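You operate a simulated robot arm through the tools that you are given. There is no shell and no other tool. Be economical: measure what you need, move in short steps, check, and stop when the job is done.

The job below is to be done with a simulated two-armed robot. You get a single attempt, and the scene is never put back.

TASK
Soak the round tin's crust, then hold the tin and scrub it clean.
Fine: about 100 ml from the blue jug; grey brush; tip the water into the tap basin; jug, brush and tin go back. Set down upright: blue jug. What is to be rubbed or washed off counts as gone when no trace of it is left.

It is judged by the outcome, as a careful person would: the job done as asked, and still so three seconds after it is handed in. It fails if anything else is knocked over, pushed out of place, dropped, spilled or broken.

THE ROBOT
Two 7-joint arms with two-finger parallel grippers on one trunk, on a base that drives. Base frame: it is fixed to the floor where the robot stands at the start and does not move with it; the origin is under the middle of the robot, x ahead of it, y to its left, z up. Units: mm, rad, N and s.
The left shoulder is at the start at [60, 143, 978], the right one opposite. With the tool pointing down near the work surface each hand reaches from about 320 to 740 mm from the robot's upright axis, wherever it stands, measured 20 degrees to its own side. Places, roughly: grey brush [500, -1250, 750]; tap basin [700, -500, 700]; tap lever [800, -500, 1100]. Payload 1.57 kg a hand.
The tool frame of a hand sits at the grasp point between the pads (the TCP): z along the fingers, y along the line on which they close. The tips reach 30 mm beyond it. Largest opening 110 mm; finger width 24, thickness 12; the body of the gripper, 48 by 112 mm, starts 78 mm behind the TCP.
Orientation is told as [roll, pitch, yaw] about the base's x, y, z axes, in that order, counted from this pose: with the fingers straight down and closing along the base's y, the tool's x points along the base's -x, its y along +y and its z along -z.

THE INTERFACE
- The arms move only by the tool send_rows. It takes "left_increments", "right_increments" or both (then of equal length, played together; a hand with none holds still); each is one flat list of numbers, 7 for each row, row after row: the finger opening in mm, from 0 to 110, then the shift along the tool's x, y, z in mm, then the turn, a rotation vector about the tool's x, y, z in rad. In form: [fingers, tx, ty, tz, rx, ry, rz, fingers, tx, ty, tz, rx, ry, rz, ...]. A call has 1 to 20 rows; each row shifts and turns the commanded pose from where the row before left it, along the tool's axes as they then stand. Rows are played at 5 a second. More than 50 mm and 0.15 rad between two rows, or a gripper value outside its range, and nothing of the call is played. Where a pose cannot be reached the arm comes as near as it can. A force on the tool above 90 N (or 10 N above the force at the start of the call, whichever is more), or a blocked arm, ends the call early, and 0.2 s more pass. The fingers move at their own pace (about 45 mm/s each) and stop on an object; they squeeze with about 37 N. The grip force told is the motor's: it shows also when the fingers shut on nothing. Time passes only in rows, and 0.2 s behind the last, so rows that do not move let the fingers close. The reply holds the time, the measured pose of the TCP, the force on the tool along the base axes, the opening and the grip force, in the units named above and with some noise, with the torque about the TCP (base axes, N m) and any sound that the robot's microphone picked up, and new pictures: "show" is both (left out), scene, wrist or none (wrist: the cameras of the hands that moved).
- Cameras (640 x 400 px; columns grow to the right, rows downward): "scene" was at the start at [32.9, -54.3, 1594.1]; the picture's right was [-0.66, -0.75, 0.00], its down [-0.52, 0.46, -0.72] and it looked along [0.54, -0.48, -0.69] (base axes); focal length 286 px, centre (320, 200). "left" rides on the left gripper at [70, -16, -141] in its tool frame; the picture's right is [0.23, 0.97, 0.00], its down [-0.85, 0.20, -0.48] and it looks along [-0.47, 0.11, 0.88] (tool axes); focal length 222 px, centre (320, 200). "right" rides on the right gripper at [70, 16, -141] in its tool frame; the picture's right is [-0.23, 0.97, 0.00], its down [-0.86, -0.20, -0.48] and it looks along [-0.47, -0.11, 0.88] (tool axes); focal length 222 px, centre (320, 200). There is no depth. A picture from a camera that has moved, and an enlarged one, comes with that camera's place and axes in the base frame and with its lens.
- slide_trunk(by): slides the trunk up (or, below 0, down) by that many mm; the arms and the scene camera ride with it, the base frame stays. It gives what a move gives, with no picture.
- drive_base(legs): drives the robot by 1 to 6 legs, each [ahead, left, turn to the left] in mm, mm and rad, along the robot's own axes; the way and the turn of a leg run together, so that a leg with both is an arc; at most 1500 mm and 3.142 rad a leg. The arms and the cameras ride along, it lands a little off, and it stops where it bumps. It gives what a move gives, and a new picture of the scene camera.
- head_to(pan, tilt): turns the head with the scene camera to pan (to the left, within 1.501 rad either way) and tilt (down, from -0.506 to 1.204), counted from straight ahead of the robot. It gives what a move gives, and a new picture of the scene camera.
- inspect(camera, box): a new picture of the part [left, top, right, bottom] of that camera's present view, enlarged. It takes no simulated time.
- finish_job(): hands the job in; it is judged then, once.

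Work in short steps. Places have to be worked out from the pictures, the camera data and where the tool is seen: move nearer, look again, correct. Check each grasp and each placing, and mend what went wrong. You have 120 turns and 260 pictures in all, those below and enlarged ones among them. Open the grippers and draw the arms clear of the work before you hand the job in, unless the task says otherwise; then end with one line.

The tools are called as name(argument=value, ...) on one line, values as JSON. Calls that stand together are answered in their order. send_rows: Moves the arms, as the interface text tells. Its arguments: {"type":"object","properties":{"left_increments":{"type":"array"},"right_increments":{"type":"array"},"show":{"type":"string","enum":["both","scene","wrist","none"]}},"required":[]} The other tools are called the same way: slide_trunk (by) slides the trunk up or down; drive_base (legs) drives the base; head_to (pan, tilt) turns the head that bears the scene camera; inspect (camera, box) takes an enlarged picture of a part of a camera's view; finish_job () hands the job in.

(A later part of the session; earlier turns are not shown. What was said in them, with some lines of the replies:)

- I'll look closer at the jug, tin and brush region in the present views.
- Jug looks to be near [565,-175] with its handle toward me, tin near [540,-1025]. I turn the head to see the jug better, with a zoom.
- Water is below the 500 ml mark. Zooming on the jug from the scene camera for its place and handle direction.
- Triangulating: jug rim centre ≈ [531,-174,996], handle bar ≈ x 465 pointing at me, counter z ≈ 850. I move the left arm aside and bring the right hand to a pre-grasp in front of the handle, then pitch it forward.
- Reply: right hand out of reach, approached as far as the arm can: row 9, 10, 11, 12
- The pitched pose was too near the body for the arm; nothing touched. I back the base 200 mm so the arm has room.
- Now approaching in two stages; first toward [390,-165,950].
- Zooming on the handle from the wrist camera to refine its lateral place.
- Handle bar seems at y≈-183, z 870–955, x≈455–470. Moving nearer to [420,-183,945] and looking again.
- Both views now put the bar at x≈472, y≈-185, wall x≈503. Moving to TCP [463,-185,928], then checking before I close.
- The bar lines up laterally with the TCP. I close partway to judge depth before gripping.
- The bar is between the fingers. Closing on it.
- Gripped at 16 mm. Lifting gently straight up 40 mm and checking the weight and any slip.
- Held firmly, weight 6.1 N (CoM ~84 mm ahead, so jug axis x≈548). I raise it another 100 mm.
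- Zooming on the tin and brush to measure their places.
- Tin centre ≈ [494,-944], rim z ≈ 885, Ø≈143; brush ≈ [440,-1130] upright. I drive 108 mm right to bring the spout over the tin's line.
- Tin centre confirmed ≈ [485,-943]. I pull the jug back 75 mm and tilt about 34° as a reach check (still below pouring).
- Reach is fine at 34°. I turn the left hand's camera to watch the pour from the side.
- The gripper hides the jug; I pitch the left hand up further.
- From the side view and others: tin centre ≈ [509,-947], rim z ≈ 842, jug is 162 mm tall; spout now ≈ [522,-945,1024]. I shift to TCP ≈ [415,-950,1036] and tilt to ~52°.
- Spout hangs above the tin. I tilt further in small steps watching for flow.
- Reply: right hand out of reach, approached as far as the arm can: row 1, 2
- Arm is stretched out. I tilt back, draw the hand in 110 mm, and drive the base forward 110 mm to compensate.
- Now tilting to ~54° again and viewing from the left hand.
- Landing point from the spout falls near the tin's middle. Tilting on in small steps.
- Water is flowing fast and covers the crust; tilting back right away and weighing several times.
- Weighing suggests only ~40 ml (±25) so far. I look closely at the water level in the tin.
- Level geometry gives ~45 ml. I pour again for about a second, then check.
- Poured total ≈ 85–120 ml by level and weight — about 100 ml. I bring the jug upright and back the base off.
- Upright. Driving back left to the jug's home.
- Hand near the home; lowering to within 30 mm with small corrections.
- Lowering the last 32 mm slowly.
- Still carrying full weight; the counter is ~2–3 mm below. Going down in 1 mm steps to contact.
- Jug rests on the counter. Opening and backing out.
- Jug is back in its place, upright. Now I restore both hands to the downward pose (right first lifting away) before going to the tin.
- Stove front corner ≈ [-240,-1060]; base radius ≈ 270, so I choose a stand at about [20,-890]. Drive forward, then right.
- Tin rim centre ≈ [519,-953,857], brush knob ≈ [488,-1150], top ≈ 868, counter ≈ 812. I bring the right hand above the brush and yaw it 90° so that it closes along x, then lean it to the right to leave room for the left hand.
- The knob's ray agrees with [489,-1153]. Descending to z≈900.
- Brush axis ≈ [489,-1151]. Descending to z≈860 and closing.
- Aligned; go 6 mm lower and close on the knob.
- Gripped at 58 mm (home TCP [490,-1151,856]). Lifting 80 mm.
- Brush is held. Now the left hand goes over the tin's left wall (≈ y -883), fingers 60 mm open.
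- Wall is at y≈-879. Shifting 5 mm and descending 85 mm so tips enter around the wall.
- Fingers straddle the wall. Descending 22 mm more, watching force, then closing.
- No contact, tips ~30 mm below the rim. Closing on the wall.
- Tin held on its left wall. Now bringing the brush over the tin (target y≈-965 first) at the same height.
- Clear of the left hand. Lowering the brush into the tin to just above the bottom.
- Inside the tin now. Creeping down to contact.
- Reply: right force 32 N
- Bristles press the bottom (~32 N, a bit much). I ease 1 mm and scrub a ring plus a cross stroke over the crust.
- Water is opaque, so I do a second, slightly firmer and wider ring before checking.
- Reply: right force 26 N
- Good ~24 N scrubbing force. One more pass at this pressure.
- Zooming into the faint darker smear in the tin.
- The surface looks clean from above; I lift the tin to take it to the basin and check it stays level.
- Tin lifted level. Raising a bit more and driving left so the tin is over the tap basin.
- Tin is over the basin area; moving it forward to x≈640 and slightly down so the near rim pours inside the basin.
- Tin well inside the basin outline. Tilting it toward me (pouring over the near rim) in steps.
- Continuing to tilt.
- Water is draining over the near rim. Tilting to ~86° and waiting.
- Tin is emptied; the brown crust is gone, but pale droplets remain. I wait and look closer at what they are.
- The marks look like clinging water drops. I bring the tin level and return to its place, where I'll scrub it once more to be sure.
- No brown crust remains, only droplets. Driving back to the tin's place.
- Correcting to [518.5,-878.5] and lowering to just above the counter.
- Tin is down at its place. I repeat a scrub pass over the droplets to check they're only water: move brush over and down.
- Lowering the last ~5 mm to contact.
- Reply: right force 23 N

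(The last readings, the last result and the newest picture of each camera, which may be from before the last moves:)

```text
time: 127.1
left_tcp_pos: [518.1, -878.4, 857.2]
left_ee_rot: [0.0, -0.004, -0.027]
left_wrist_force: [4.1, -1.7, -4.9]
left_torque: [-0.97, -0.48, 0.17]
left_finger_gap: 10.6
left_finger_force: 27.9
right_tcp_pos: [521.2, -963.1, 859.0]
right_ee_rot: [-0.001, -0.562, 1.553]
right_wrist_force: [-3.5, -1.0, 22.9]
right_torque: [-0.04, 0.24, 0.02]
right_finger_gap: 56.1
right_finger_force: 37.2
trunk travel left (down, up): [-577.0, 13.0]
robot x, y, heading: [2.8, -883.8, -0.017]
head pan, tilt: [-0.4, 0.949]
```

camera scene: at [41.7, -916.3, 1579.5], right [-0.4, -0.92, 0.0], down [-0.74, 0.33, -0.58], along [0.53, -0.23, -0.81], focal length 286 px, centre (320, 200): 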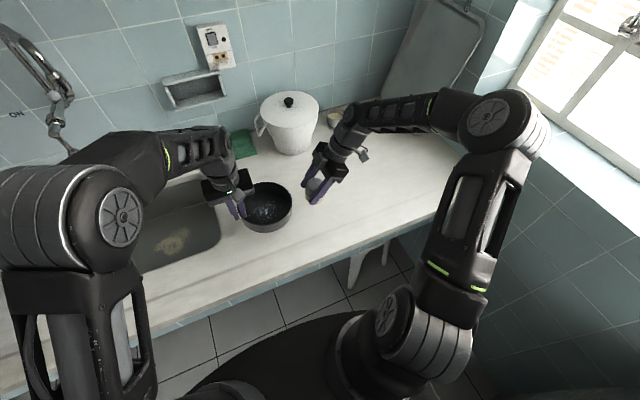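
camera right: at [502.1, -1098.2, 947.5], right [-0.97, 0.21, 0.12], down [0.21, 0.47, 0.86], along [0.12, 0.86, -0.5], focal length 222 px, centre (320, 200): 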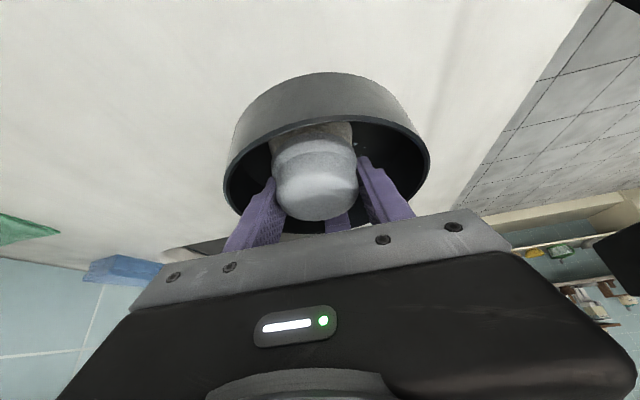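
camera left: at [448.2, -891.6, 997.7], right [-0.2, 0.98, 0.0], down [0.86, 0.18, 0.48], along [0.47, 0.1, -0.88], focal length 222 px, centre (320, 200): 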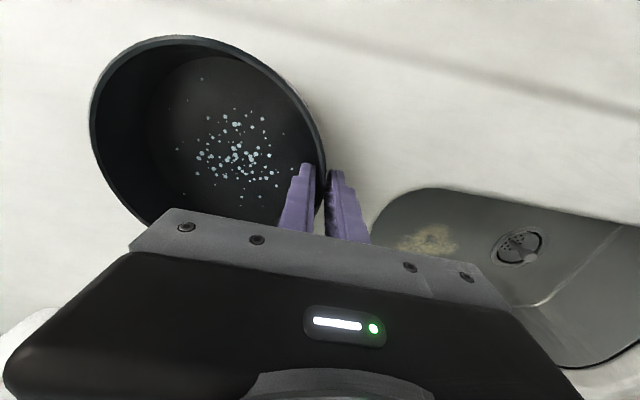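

22 N contact; running the ring and inner strokes again.

send_rows(right_increments=[30, -6.8, 0, 4.25, 0, 0, 0, 30, -6.8, 0, 4.25, 0, 0, 0, 30, -5.9, 0, 3.7, 0, 0, 0, 30, 2.5, -9, -1.6, 0, 0, 0, 30, 4.2, -5, -2.65, 0, 0, 0, 30, 7.6, -2, -4.8, 0, 0, 0, 30, 7.6, 2, -4.8, 0, 0, 0, 30, 5.1, 5, -3.2, 0, 0, 0, 30, 2.5, 9, -1.6, 0, 0, 0, 30, -2.5, 9, 1.6, 0, 0, 0, 30, -5.1, 5, 3.2, 0, 0, 0, 30, -7.6, 2, 4.8, 0, 0, 0, 30, -7.6, -2, 4.8, 0, 0, 0, 30, -4.2, -5, 2.65, 0, 0, 0, 30, -2.5, -9, 1.6, 0, 0, 0, 30, 7.6, 0, -4.8, 0, 0, 0, 30, 6.8, -8, -4.25, 0, 0, 0, 30, 6.8, 8, -4.25, 0, 0, 0, 30, -6.8, 8, 4.25, 0, 0, 0, 30, 0, -8, 0, 0, 0, 0], show="none")

send_rows(right_increments=[30, -7, 0, -11, 0, 0, 0, 30, -8, 0, -12, 0, 0, 0, 30, -8, 0, -12, 0, 0, 0, 30, -8, 0, -12, 0, 0, 0, 30, -8, 0, -12, 0, 0, 0, 30, 25, 2, -15, 0, 0, 0, 30, 30, 6, -20, 0, 0, 0, 30, 30, 8, -20, 0, 0, 0, 30, 30, 8, -20, 0, 0, 0, 30, 40, 8, -25, 0, 0, 0, 30, 0, 0, 0, 0, 0, 0], show="none")

inspect(camera="left", box=[80, 20, 340, 230])

inspect(camera="scene", box=[220, 160, 380, 260])

```text
time: 131.3
left_tcp_pos: [517.7, -877.3, 857.7]
left_ee_rot: [0.001, -0.003, -0.026]
left_wrist_force: [5.4, 1.0, -5.6]
left_torque: [-0.81, 0.31, 0.01]
left_finger_gap: 10.5
left_finger_force: 28.3
right_tcp_pos: [520.8, -957.6, 858.5]
right_ee_rot: [0.005, -0.559, 1.553]
right_wrist_force: [-8.9, -3.2, 20.5]
right_torque: [0.07, 0.33, 0.11]
right_finger_gap: 56.3
right_finger_force: 37.4
trunk travel left (down, up): [-577.0, 13.0]
robot x, y, heading: [5.2, -885.6, -0.014]
head pan, tilt: [-0.4, 0.949]
```

```text
time: 133.7
left_tcp_pos: [519.4, -877.9, 857.4]
left_ee_rot: [-0.001, -0.003, -0.028]
left_wrist_force: [0.9, 1.2, 4.7]
left_torque: [-0.93, -0.01, -0.05]
left_finger_gap: 10.6
left_finger_force: 29.0
right_tcp_pos: [484.9, -1136.8, 929.8]
right_ee_rot: [0.001, -0.56, 1.551]
right_wrist_force: [-0.2, 0.7, -1.1]
right_torque: [-0.02, -0.01, -0.03]
right_finger_gap: 56.4
right_finger_force: 37.1
trunk travel left (down, up): [-577.0, 13.0]
robot x, y, heading: [-0.5, -888.4, -0.015]
head pan, tilt: [-0.4, 0.949]
```

```text
1.90 times, centred on (210, 125) of left
camera zoom: at [448.3, -891.8, 997.5], right [-0.2, 0.98, 0.0], down [0.86, 0.18, 0.48], along [0.47, 0.1, -0.88], focal length 423 px, centre (530, 343)
```

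zoom: 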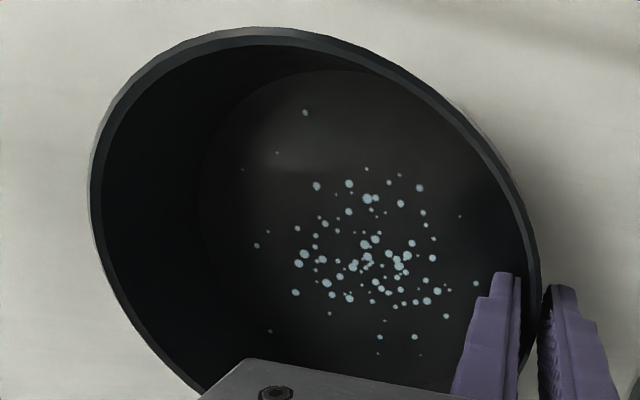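

```text
4.00 times, centred on (300, 210) of scene
camera zoom: at [41.1, -914.4, 1579.6], right [-0.4, -0.92, 0.0], down [-0.74, 0.33, -0.58], along [0.53, -0.23, -0.81], focal length 1143 px, centre (400, 160)
```

zoom: 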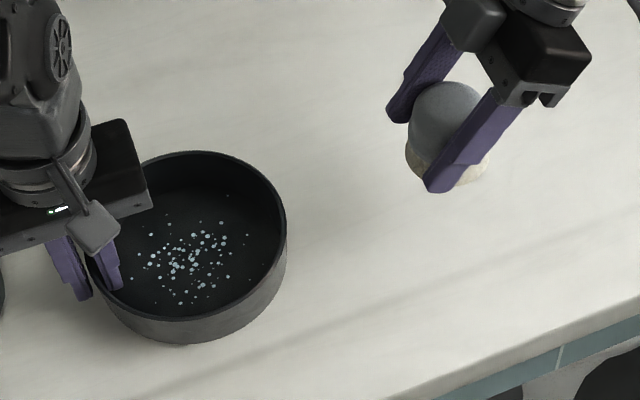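

The dots are just clinging water drops (unchanged by scrubbing); no crust remains. Now returning the brush to its spot.

send_rows(right_increments=[30, 12, -1.3, -7.4, 0, 0, 0, 30, 9.3, -1.2, 14.8, 0, 0, 0, 30, 9.3, -1.2, 14.8, 0, 0, 0, 30, 9.3, -1.3, 14.8, 0, 0, 0, 30, 7.5, 0, 12, 0, 0, 0, 30, 0, 0, 0, 0, 0, 0], show="none")

send_rows(right_increments=[30, 1.06, 0, 1.7, 0, 0, 0, 30, 0, 0, 0, 0, 0, 0], show="none")

send_rows(right_increments=[30, 0.8, 0, 1.27, 0, 0, 0, 30, 0, 0, 0, 0, 0, 0], show="wrist")

```text
time: 135.1
left_tcp_pos: [518.7, -878.1, 856.6]
left_ee_rot: [0.001, -0.003, -0.027]
left_wrist_force: [-0.5, 1.8, 5.8]
left_torque: [-0.94, -0.01, -0.03]
left_finger_gap: 10.5
left_finger_force: 28.6
right_tcp_pos: [490.7, -1155.0, 865.5]
right_ee_rot: [0.001, -0.559, 1.551]
right_wrist_force: [0.1, 0.3, -0.8]
right_torque: [0.04, 0.01, 0.02]
right_finger_gap: 56.2
right_finger_force: 37.1
trunk travel left (down, up): [-577.0, 13.0]
robot x, y, heading: [3.1, -886.8, -0.014]
head pan, tilt: [-0.4, 0.949]
```

```text
time: 135.7
left_tcp_pos: [518.6, -876.2, 856.1]
left_ee_rot: [-0.002, -0.001, -0.025]
left_wrist_force: [-0.4, 0.6, 5.7]
left_torque: [-0.94, 0.02, -0.01]
left_finger_gap: 10.3
left_finger_force: 28.6
right_tcp_pos: [491.9, -1153.3, 862.1]
right_ee_rot: [0.002, -0.56, 1.553]
right_wrist_force: [0.2, -0.1, -0.8]
right_torque: [0.04, -0.02, 0.02]
right_finger_gap: 56.1
right_finger_force: 37.3
trunk travel left (down, up): [-577.0, 13.0]
robot x, y, heading: [3.6, -886.3, -0.015]
head pan, tilt: [-0.4, 0.949]
```

```text
time: 136.3
left_tcp_pos: [519.6, -877.5, 857.0]
left_ee_rot: [-0.001, -0.002, -0.026]
left_wrist_force: [0.1, 1.0, 5.5]
left_torque: [-0.95, 0.03, -0.03]
left_finger_gap: 10.2
left_finger_force: 28.0
right_tcp_pos: [491.4, -1154.7, 860.2]
right_ee_rot: [0.0, -0.561, 1.552]
right_wrist_force: [-0.2, 0.4, -0.7]
right_torque: [0.02, -0.01, -0.01]
right_finger_gap: 56.3
right_finger_force: 37.2
trunk travel left (down, up): [-577.0, 13.0]
robot x, y, heading: [2.7, -888.5, -0.014]
head pan, tilt: [-0.4, 0.949]
camera right: at [473.0, -1288.5, 943.5], right [-0.97, 0.21, 0.12], down [0.21, 0.47, 0.86], along [0.12, 0.86, -0.5], focal length 222 px, centre (320, 200)
```

right: 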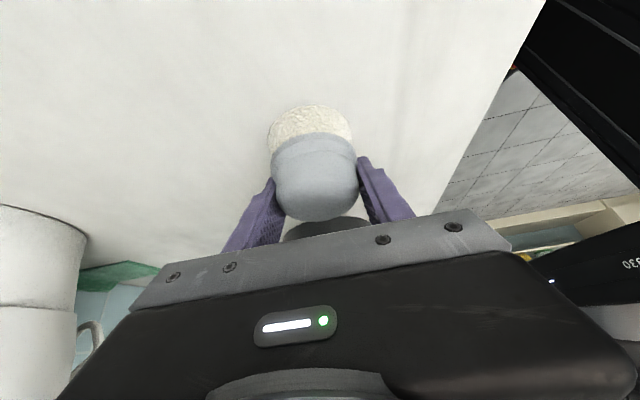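

Still hanging; lowering in ~1.3 mm steps with a 2 mm y-correction.

send_rows(right_increments=[30, -1.2, 1, 2.7, 0, 0, 0, 30, 0, 0, 0, 0, 0, 0], show="none")

send_rows(right_increments=[30, 0.7, 0, 1.1, 0, 0, 0, 30, 0, 0, 0, 0, 0, 0], show="none")

send_rows(right_increments=[30, 0.5, 0, 0.8, 0, 0, 0, 30, 0, 0, 0, 0, 0, 0], show="none")

```text
time: 136.9
left_tcp_pos: [518.5, -877.9, 856.8]
left_ee_rot: [0.002, -0.004, -0.026]
left_wrist_force: [0.2, 0.6, 5.3]
left_torque: [-0.92, 0.0, 0.02]
left_finger_gap: 10.5
left_finger_force: 28.3
right_tcp_pos: [490.0, -1150.6, 858.0]
right_ee_rot: [0.001, -0.56, 1.553]
right_wrist_force: [0.1, 0.1, -1.0]
right_torque: [0.04, 0.03, 0.01]
right_finger_gap: 56.4
right_finger_force: 37.5
trunk travel left (down, up): [-577.0, 13.0]
robot x, y, heading: [7.0, -884.1, -0.016]
head pan, tilt: [-0.4, 0.949]
```

```text
time: 137.5
left_tcp_pos: [518.7, -877.9, 856.2]
left_ee_rot: [0.0, -0.001, -0.025]
left_wrist_force: [0.9, 0.4, 4.6]
left_torque: [-0.96, 0.0, 0.01]
left_finger_gap: 10.4
left_finger_force: 28.1
right_tcp_pos: [490.1, -1152.3, 857.3]
right_ee_rot: [0.002, -0.56, 1.551]
right_wrist_force: [-0.3, 0.0, -1.2]
right_torque: [0.01, 0.0, -0.02]
right_finger_gap: 56.2
right_finger_force: 36.9
trunk travel left (down, up): [-577.0, 13.0]
robot x, y, heading: [3.9, -885.3, -0.015]
head pan, tilt: [-0.4, 0.949]
```

```text
time: 138.1
left_tcp_pos: [518.9, -877.1, 857.0]
left_ee_rot: [0.0, -0.002, -0.028]
left_wrist_force: [0.2, -0.7, 5.7]
left_torque: [-0.97, 0.02, -0.02]
left_finger_gap: 10.2
left_finger_force: 27.9
right_tcp_pos: [490.5, -1152.5, 856.2]
right_ee_rot: [0.002, -0.56, 1.551]
right_wrist_force: [0.8, 0.0, -0.9]
right_torque: [0.05, -0.02, -0.01]
right_finger_gap: 56.1
right_finger_force: 37.0
trunk travel left (down, up): [-577.0, 13.0]
robot x, y, heading: [4.0, -888.2, -0.019]
head pan, tilt: [-0.4, 0.949]
```

Still no contact; continuing down.

send_rows(right_increments=[30, 0.5, 0, 0.8, 0, 0, 0, 30, 0, 0, 0, 0, 0, 0], show="none")

send_rows(right_increments=[30, 0.5, 0, 0.8, 0, 0, 0, 30, 0, 0, 0, 0, 0, 0], show="none")

send_rows(right_increments=[30, 0.4, 0, 0.65, 0, 0, 0, 30, 0, 0, 0, 0, 0, 0], show="none")

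```text
time: 138.7
left_tcp_pos: [518.6, -877.9, 856.4]
left_ee_rot: [0.001, -0.002, -0.026]
left_wrist_force: [-0.2, -0.1, 5.7]
left_torque: [-0.94, -0.01, 0.01]
left_finger_gap: 10.8
left_finger_force: 28.5
right_tcp_pos: [490.5, -1151.4, 856.7]
right_ee_rot: [0.002, -0.56, 1.552]
right_wrist_force: [0.0, -0.4, -0.1]
right_torque: [-0.01, 0.01, -0.03]
right_finger_gap: 56.2
right_finger_force: 37.1
trunk travel left (down, up): [-577.0, 13.0]
robot x, y, heading: [3.4, -888.5, -0.013]
head pan, tilt: [-0.4, 0.949]
```

```text
time: 139.3
left_tcp_pos: [518.3, -878.4, 855.9]
left_ee_rot: [-0.001, -0.001, -0.027]
left_wrist_force: [0.0, -0.1, 5.4]
left_torque: [-0.95, 0.05, -0.02]
left_finger_gap: 10.7
left_finger_force: 28.4
right_tcp_pos: [490.3, -1150.7, 855.2]
right_ee_rot: [0.002, -0.561, 1.551]
right_wrist_force: [0.2, -0.1, -0.7]
right_torque: [0.05, 0.02, -0.01]
right_finger_gap: 56.5
right_finger_force: 36.9
trunk travel left (down, up): [-577.0, 13.0]
robot x, y, heading: [5.6, -886.0, -0.014]
head pan, tilt: [-0.4, 0.949]
```

```text
time: 139.9
left_tcp_pos: [518.8, -877.5, 857.4]
left_ee_rot: [0.001, -0.001, -0.026]
left_wrist_force: [0.4, 0.3, 4.9]
left_torque: [-0.92, 0.02, -0.01]
left_finger_gap: 10.5
left_finger_force: 28.3
right_tcp_pos: [490.5, -1152.0, 854.9]
right_ee_rot: [0.002, -0.559, 1.549]
right_wrist_force: [-0.3, -0.7, -0.6]
right_torque: [0.02, 0.02, -0.02]
right_finger_gap: 56.2
right_finger_force: 37.0
trunk travel left (down, up): [-577.0, 13.0]
robot x, y, heading: [-0.0, -887.3, -0.012]
head pan, tilt: [-0.4, 0.949]
```

send_rows(right_increments=[30, 0.53, 0, 0.85, 0, 0, 0, 30, 0, 0, 0, 0, 0, 0], show="none")

send_rows(right_increments=[30, 0.53, 0, 0.85, 0, 0, 0, 30, 0, 0, 0, 0, 0, 0], show="none")

inspect(camera="scene", box=[280, 160, 380, 240])

```text
time: 140.5
left_tcp_pos: [518.2, -878.1, 856.9]
left_ee_rot: [0.0, -0.001, -0.026]
left_wrist_force: [-0.1, -0.9, 5.9]
left_torque: [-0.97, -0.01, -0.01]
left_finger_gap: 10.2
left_finger_force: 28.7
right_tcp_pos: [490.4, -1151.5, 854.3]
right_ee_rot: [0.0, -0.56, 1.554]
right_wrist_force: [0.6, 0.2, 1.2]
right_torque: [-0.03, 0.04, 0.05]
right_finger_gap: 56.6
right_finger_force: 37.0
trunk travel left (down, up): [-577.0, 13.0]
robot x, y, heading: [4.1, -882.7, -0.013]
head pan, tilt: [-0.4, 0.949]
```

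```text
time: 141.1
left_tcp_pos: [518.7, -877.2, 858.3]
left_ee_rot: [0.001, -0.002, -0.026]
left_wrist_force: [0.4, -0.1, 4.8]
left_torque: [-0.82, 0.04, -0.01]
left_finger_gap: 10.3
left_finger_force: 27.9
right_tcp_pos: [490.4, -1150.9, 853.7]
right_ee_rot: [-0.001, -0.56, 1.554]
right_wrist_force: [0.0, -3.0, 9.6]
right_torque: [-0.26, 0.26, 0.04]
right_finger_gap: 56.4
right_finger_force: 37.3
trunk travel left (down, up): [-577.0, 13.0]
robot x, y, heading: [4.4, -886.3, -0.016]
head pan, tilt: [-0.4, 0.949]
```

```text
5.00 times, centred on (330, 200) of scene
camera zoom: at [40.4, -914.6, 1579.8], right [-0.4, -0.92, 0.0], down [-0.74, 0.33, -0.58], along [0.53, -0.23, -0.81], focal length 1428 px, centre (270, 200)
```

zoom: 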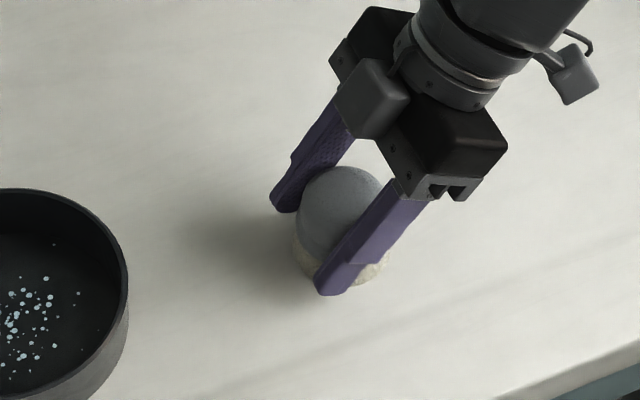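

Contact made (≈10 N). Opening wide on both sides of the knob and retreating along the finger axis, up and away.

send_rows(right_increments=[100, 0, 0, 0, 0, 0, 0, 100, 0, 0, 0, 0, 0, 0, 100, 0, 0, 0, 0, 0, 0, 100, -8, 0, -13, 0, 0, 0, 100, -16, 0, -26, 0, 0, 0, 100, -16, 0, -26, 0, 0, 0, 100, -16, 0, -26, 0, 0, 0, 100, -16, 0, -26, 0, 0, 0, 100, 0, 0, 0, 0, 0, 0], show="none")

inspect(camera="scene", box=[280, 160, 380, 240])

```text
time: 143.1
left_tcp_pos: [518.9, -877.6, 856.8]
left_ee_rot: [-0.001, -0.001, -0.027]
left_wrist_force: [-0.5, -0.2, 6.4]
left_torque: [-0.99, 0.04, -0.03]
left_finger_gap: 10.1
left_finger_force: 28.5
right_tcp_pos: [492.5, -1152.6, 990.9]
right_ee_rot: [0.001, -0.56, 1.552]
right_wrist_force: [-0.2, -0.7, -0.1]
right_torque: [-0.01, 0.0, 0.03]
right_finger_gap: 99.7
right_finger_force: 0.0
trunk travel left (down, up): [-577.0, 13.0]
robot x, y, heading: [5.3, -884.2, -0.01]
head pan, tilt: [-0.4, 0.949]
```

```text
5.00 times, centred on (330, 200) of scene
camera zoom: at [41.0, -914.7, 1579.6], right [-0.4, -0.92, 0.0], down [-0.74, 0.33, -0.58], along [0.53, -0.23, -0.81], focal length 1428 px, centre (270, 200)
```

zoom: 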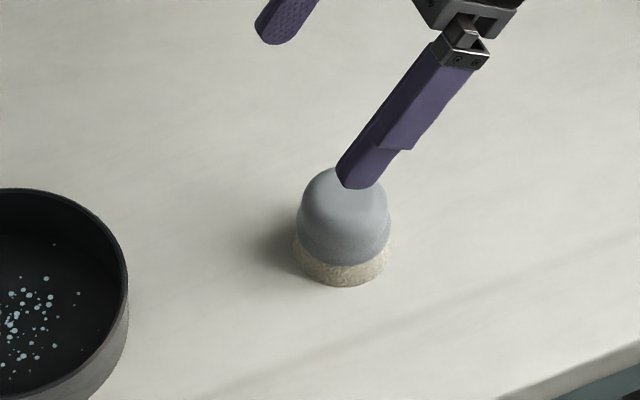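

Brush stands in place. Now releasing the tin and lifting the left hand.

send_rows(left_increments=[50, 0, 0, 0, 0, 0, 0, 50, 0, 0, 0, 0, 0, 0, 50, 0, 0, 0, 0, 0, 0, 50, 0, 0, -20, 0, 0, 0, 50, 0, 0, -35, 0, 0, 0, 50, 0, 0, -40, 0, 0, 0, 50, 0, 0, -40, 0, 0, 0, 50, 0, 0, -40, 0, 0, 0, 50, 0, 0, 0, 0, 0, 0], show="both")

inspect(camera="left", box=[180, 60, 380, 220])

```text
time: 145.1
left_tcp_pos: [522.6, -880.0, 1032.4]
left_ee_rot: [0.0, 0.0, -0.027]
left_wrist_force: [0.2, 0.8, -0.3]
left_torque: [-0.02, -0.02, -0.01]
left_finger_gap: 50.0
left_finger_force: 0.1
right_tcp_pos: [492.8, -1152.3, 990.4]
right_ee_rot: [0.002, -0.561, 1.551]
right_wrist_force: [0.0, -0.7, -0.4]
right_torque: [-0.02, -0.01, 0.01]
right_finger_gap: 99.9
right_finger_force: 0.0
trunk travel left (down, up): [-577.0, 13.0]
robot x, y, heading: [3.0, -884.8, -0.015]
head pan, tilt: [-0.4, 0.949]
camera scene: at [41.9, -914.9, 1579.6], right [-0.4, -0.92, 0.0], down [-0.74, 0.33, -0.58], along [0.53, -0.23, -0.81], focal length 286 px, centre (320, 200)
camera left: at [452.2, -894.2, 1173.6], right [-0.2, 0.98, 0.0], down [0.86, 0.18, 0.48], along [0.47, 0.1, -0.88], focal length 222 px, centre (320, 200)
```

scene: 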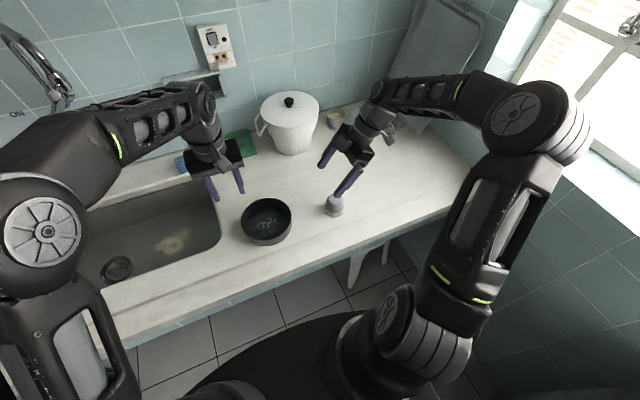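
left: 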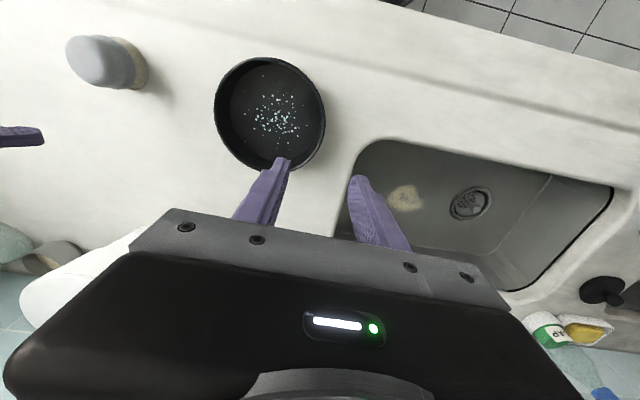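

```text
2.50 times, centred on (280, 140) of left
camera zoom: at [452.2, -894.2, 1173.6], right [-0.2, 0.98, 0.0], down [0.86, 0.18, 0.48], along [0.47, 0.1, -0.88], focal length 555 px, centre (420, 350)
```

zoom: 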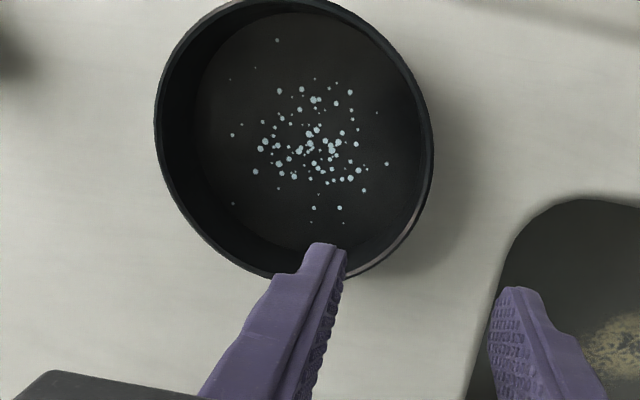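

Tin, brush and jug are in place. I raise both hands clear, then take one last look at the jug.

send_rows(left_increments=[50, 10, 0, -25, 0, 0, 0, 50, 10, 0, -25, 0, 0, 0, 50, 0, 0, 0, 0, 0, 0], right_increments=[100, -21, 0, -34, 0, 0, 0, 100, -21, 0, -34, 0, 0, 0, 100, 0, 0, 0, 0, 0, 0], show="none")

head_to(pan=0.3, tilt=0.7)

```text
time: 145.9
left_tcp_pos: [497.1, -877.8, 1083.5]
left_ee_rot: [0.001, -0.001, -0.025]
left_wrist_force: [0.4, -0.3, -0.6]
left_torque: [-0.01, 0.02, -0.01]
left_finger_gap: 50.1
left_finger_force: 0.2
right_tcp_pos: [493.0, -1154.0, 1071.1]
right_ee_rot: [0.003, -0.561, 1.551]
right_wrist_force: [-0.6, 0.0, 0.3]
right_torque: [-0.02, 0.02, -0.01]
right_finger_gap: 99.9
right_finger_force: 0.0
trunk travel left (down, up): [-577.0, 13.0]
robot x, y, heading: [4.1, -888.8, -0.016]
head pan, tilt: [-0.4, 0.949]
```

```text
time: 147.0
left_tcp_pos: [497.2, -877.7, 1082.6]
left_ee_rot: [-0.001, -0.001, -0.024]
left_wrist_force: [0.0, 0.1, 0.4]
left_torque: [0.02, -0.01, -0.03]
left_finger_gap: 50.2
left_finger_force: 0.2
right_tcp_pos: [492.5, -1153.6, 1070.2]
right_ee_rot: [0.002, -0.56, 1.552]
right_wrist_force: [0.9, 0.1, 0.3]
right_torque: [0.0, 0.0, 0.0]
right_finger_gap: 99.8
right_finger_force: 0.0
trunk travel left (down, up): [-577.0, 13.0]
robot x, y, heading: [3.3, -885.6, -0.015]
head pan, tilt: [0.3, 0.7]
camera scene: at [56.4, -861.7, 1599.3], right [0.28, -0.96, 0.0], down [-0.62, -0.18, -0.76], along [0.73, 0.21, -0.64], focal length 286 px, centre (320, 200)
```

scene: 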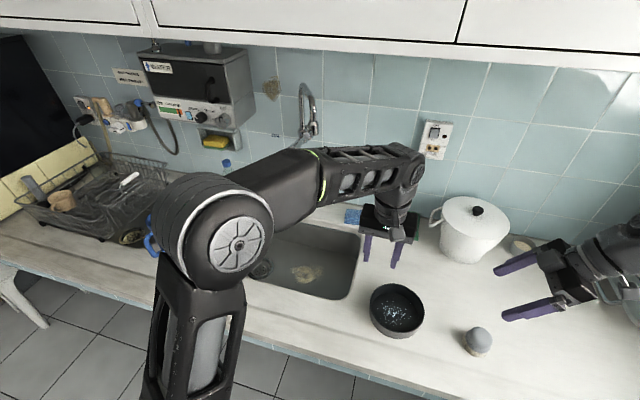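

Everything is in place, both grippers are open and the hands are clear, so I'm handing the job in.

finish_job()

```text
The job is handed in.
```

The job is handed in. I soaked the tin with about 100 ml from the blue jug (roughly 85–120 ml by water level and weight), then held it and scrubbed it with the grey brush. The water was tipped into the tap basin; no brown crust is left in the tin, only a few pale spots that I took to be clinging water drops. The jug (upright), brush and tin are back in their places.
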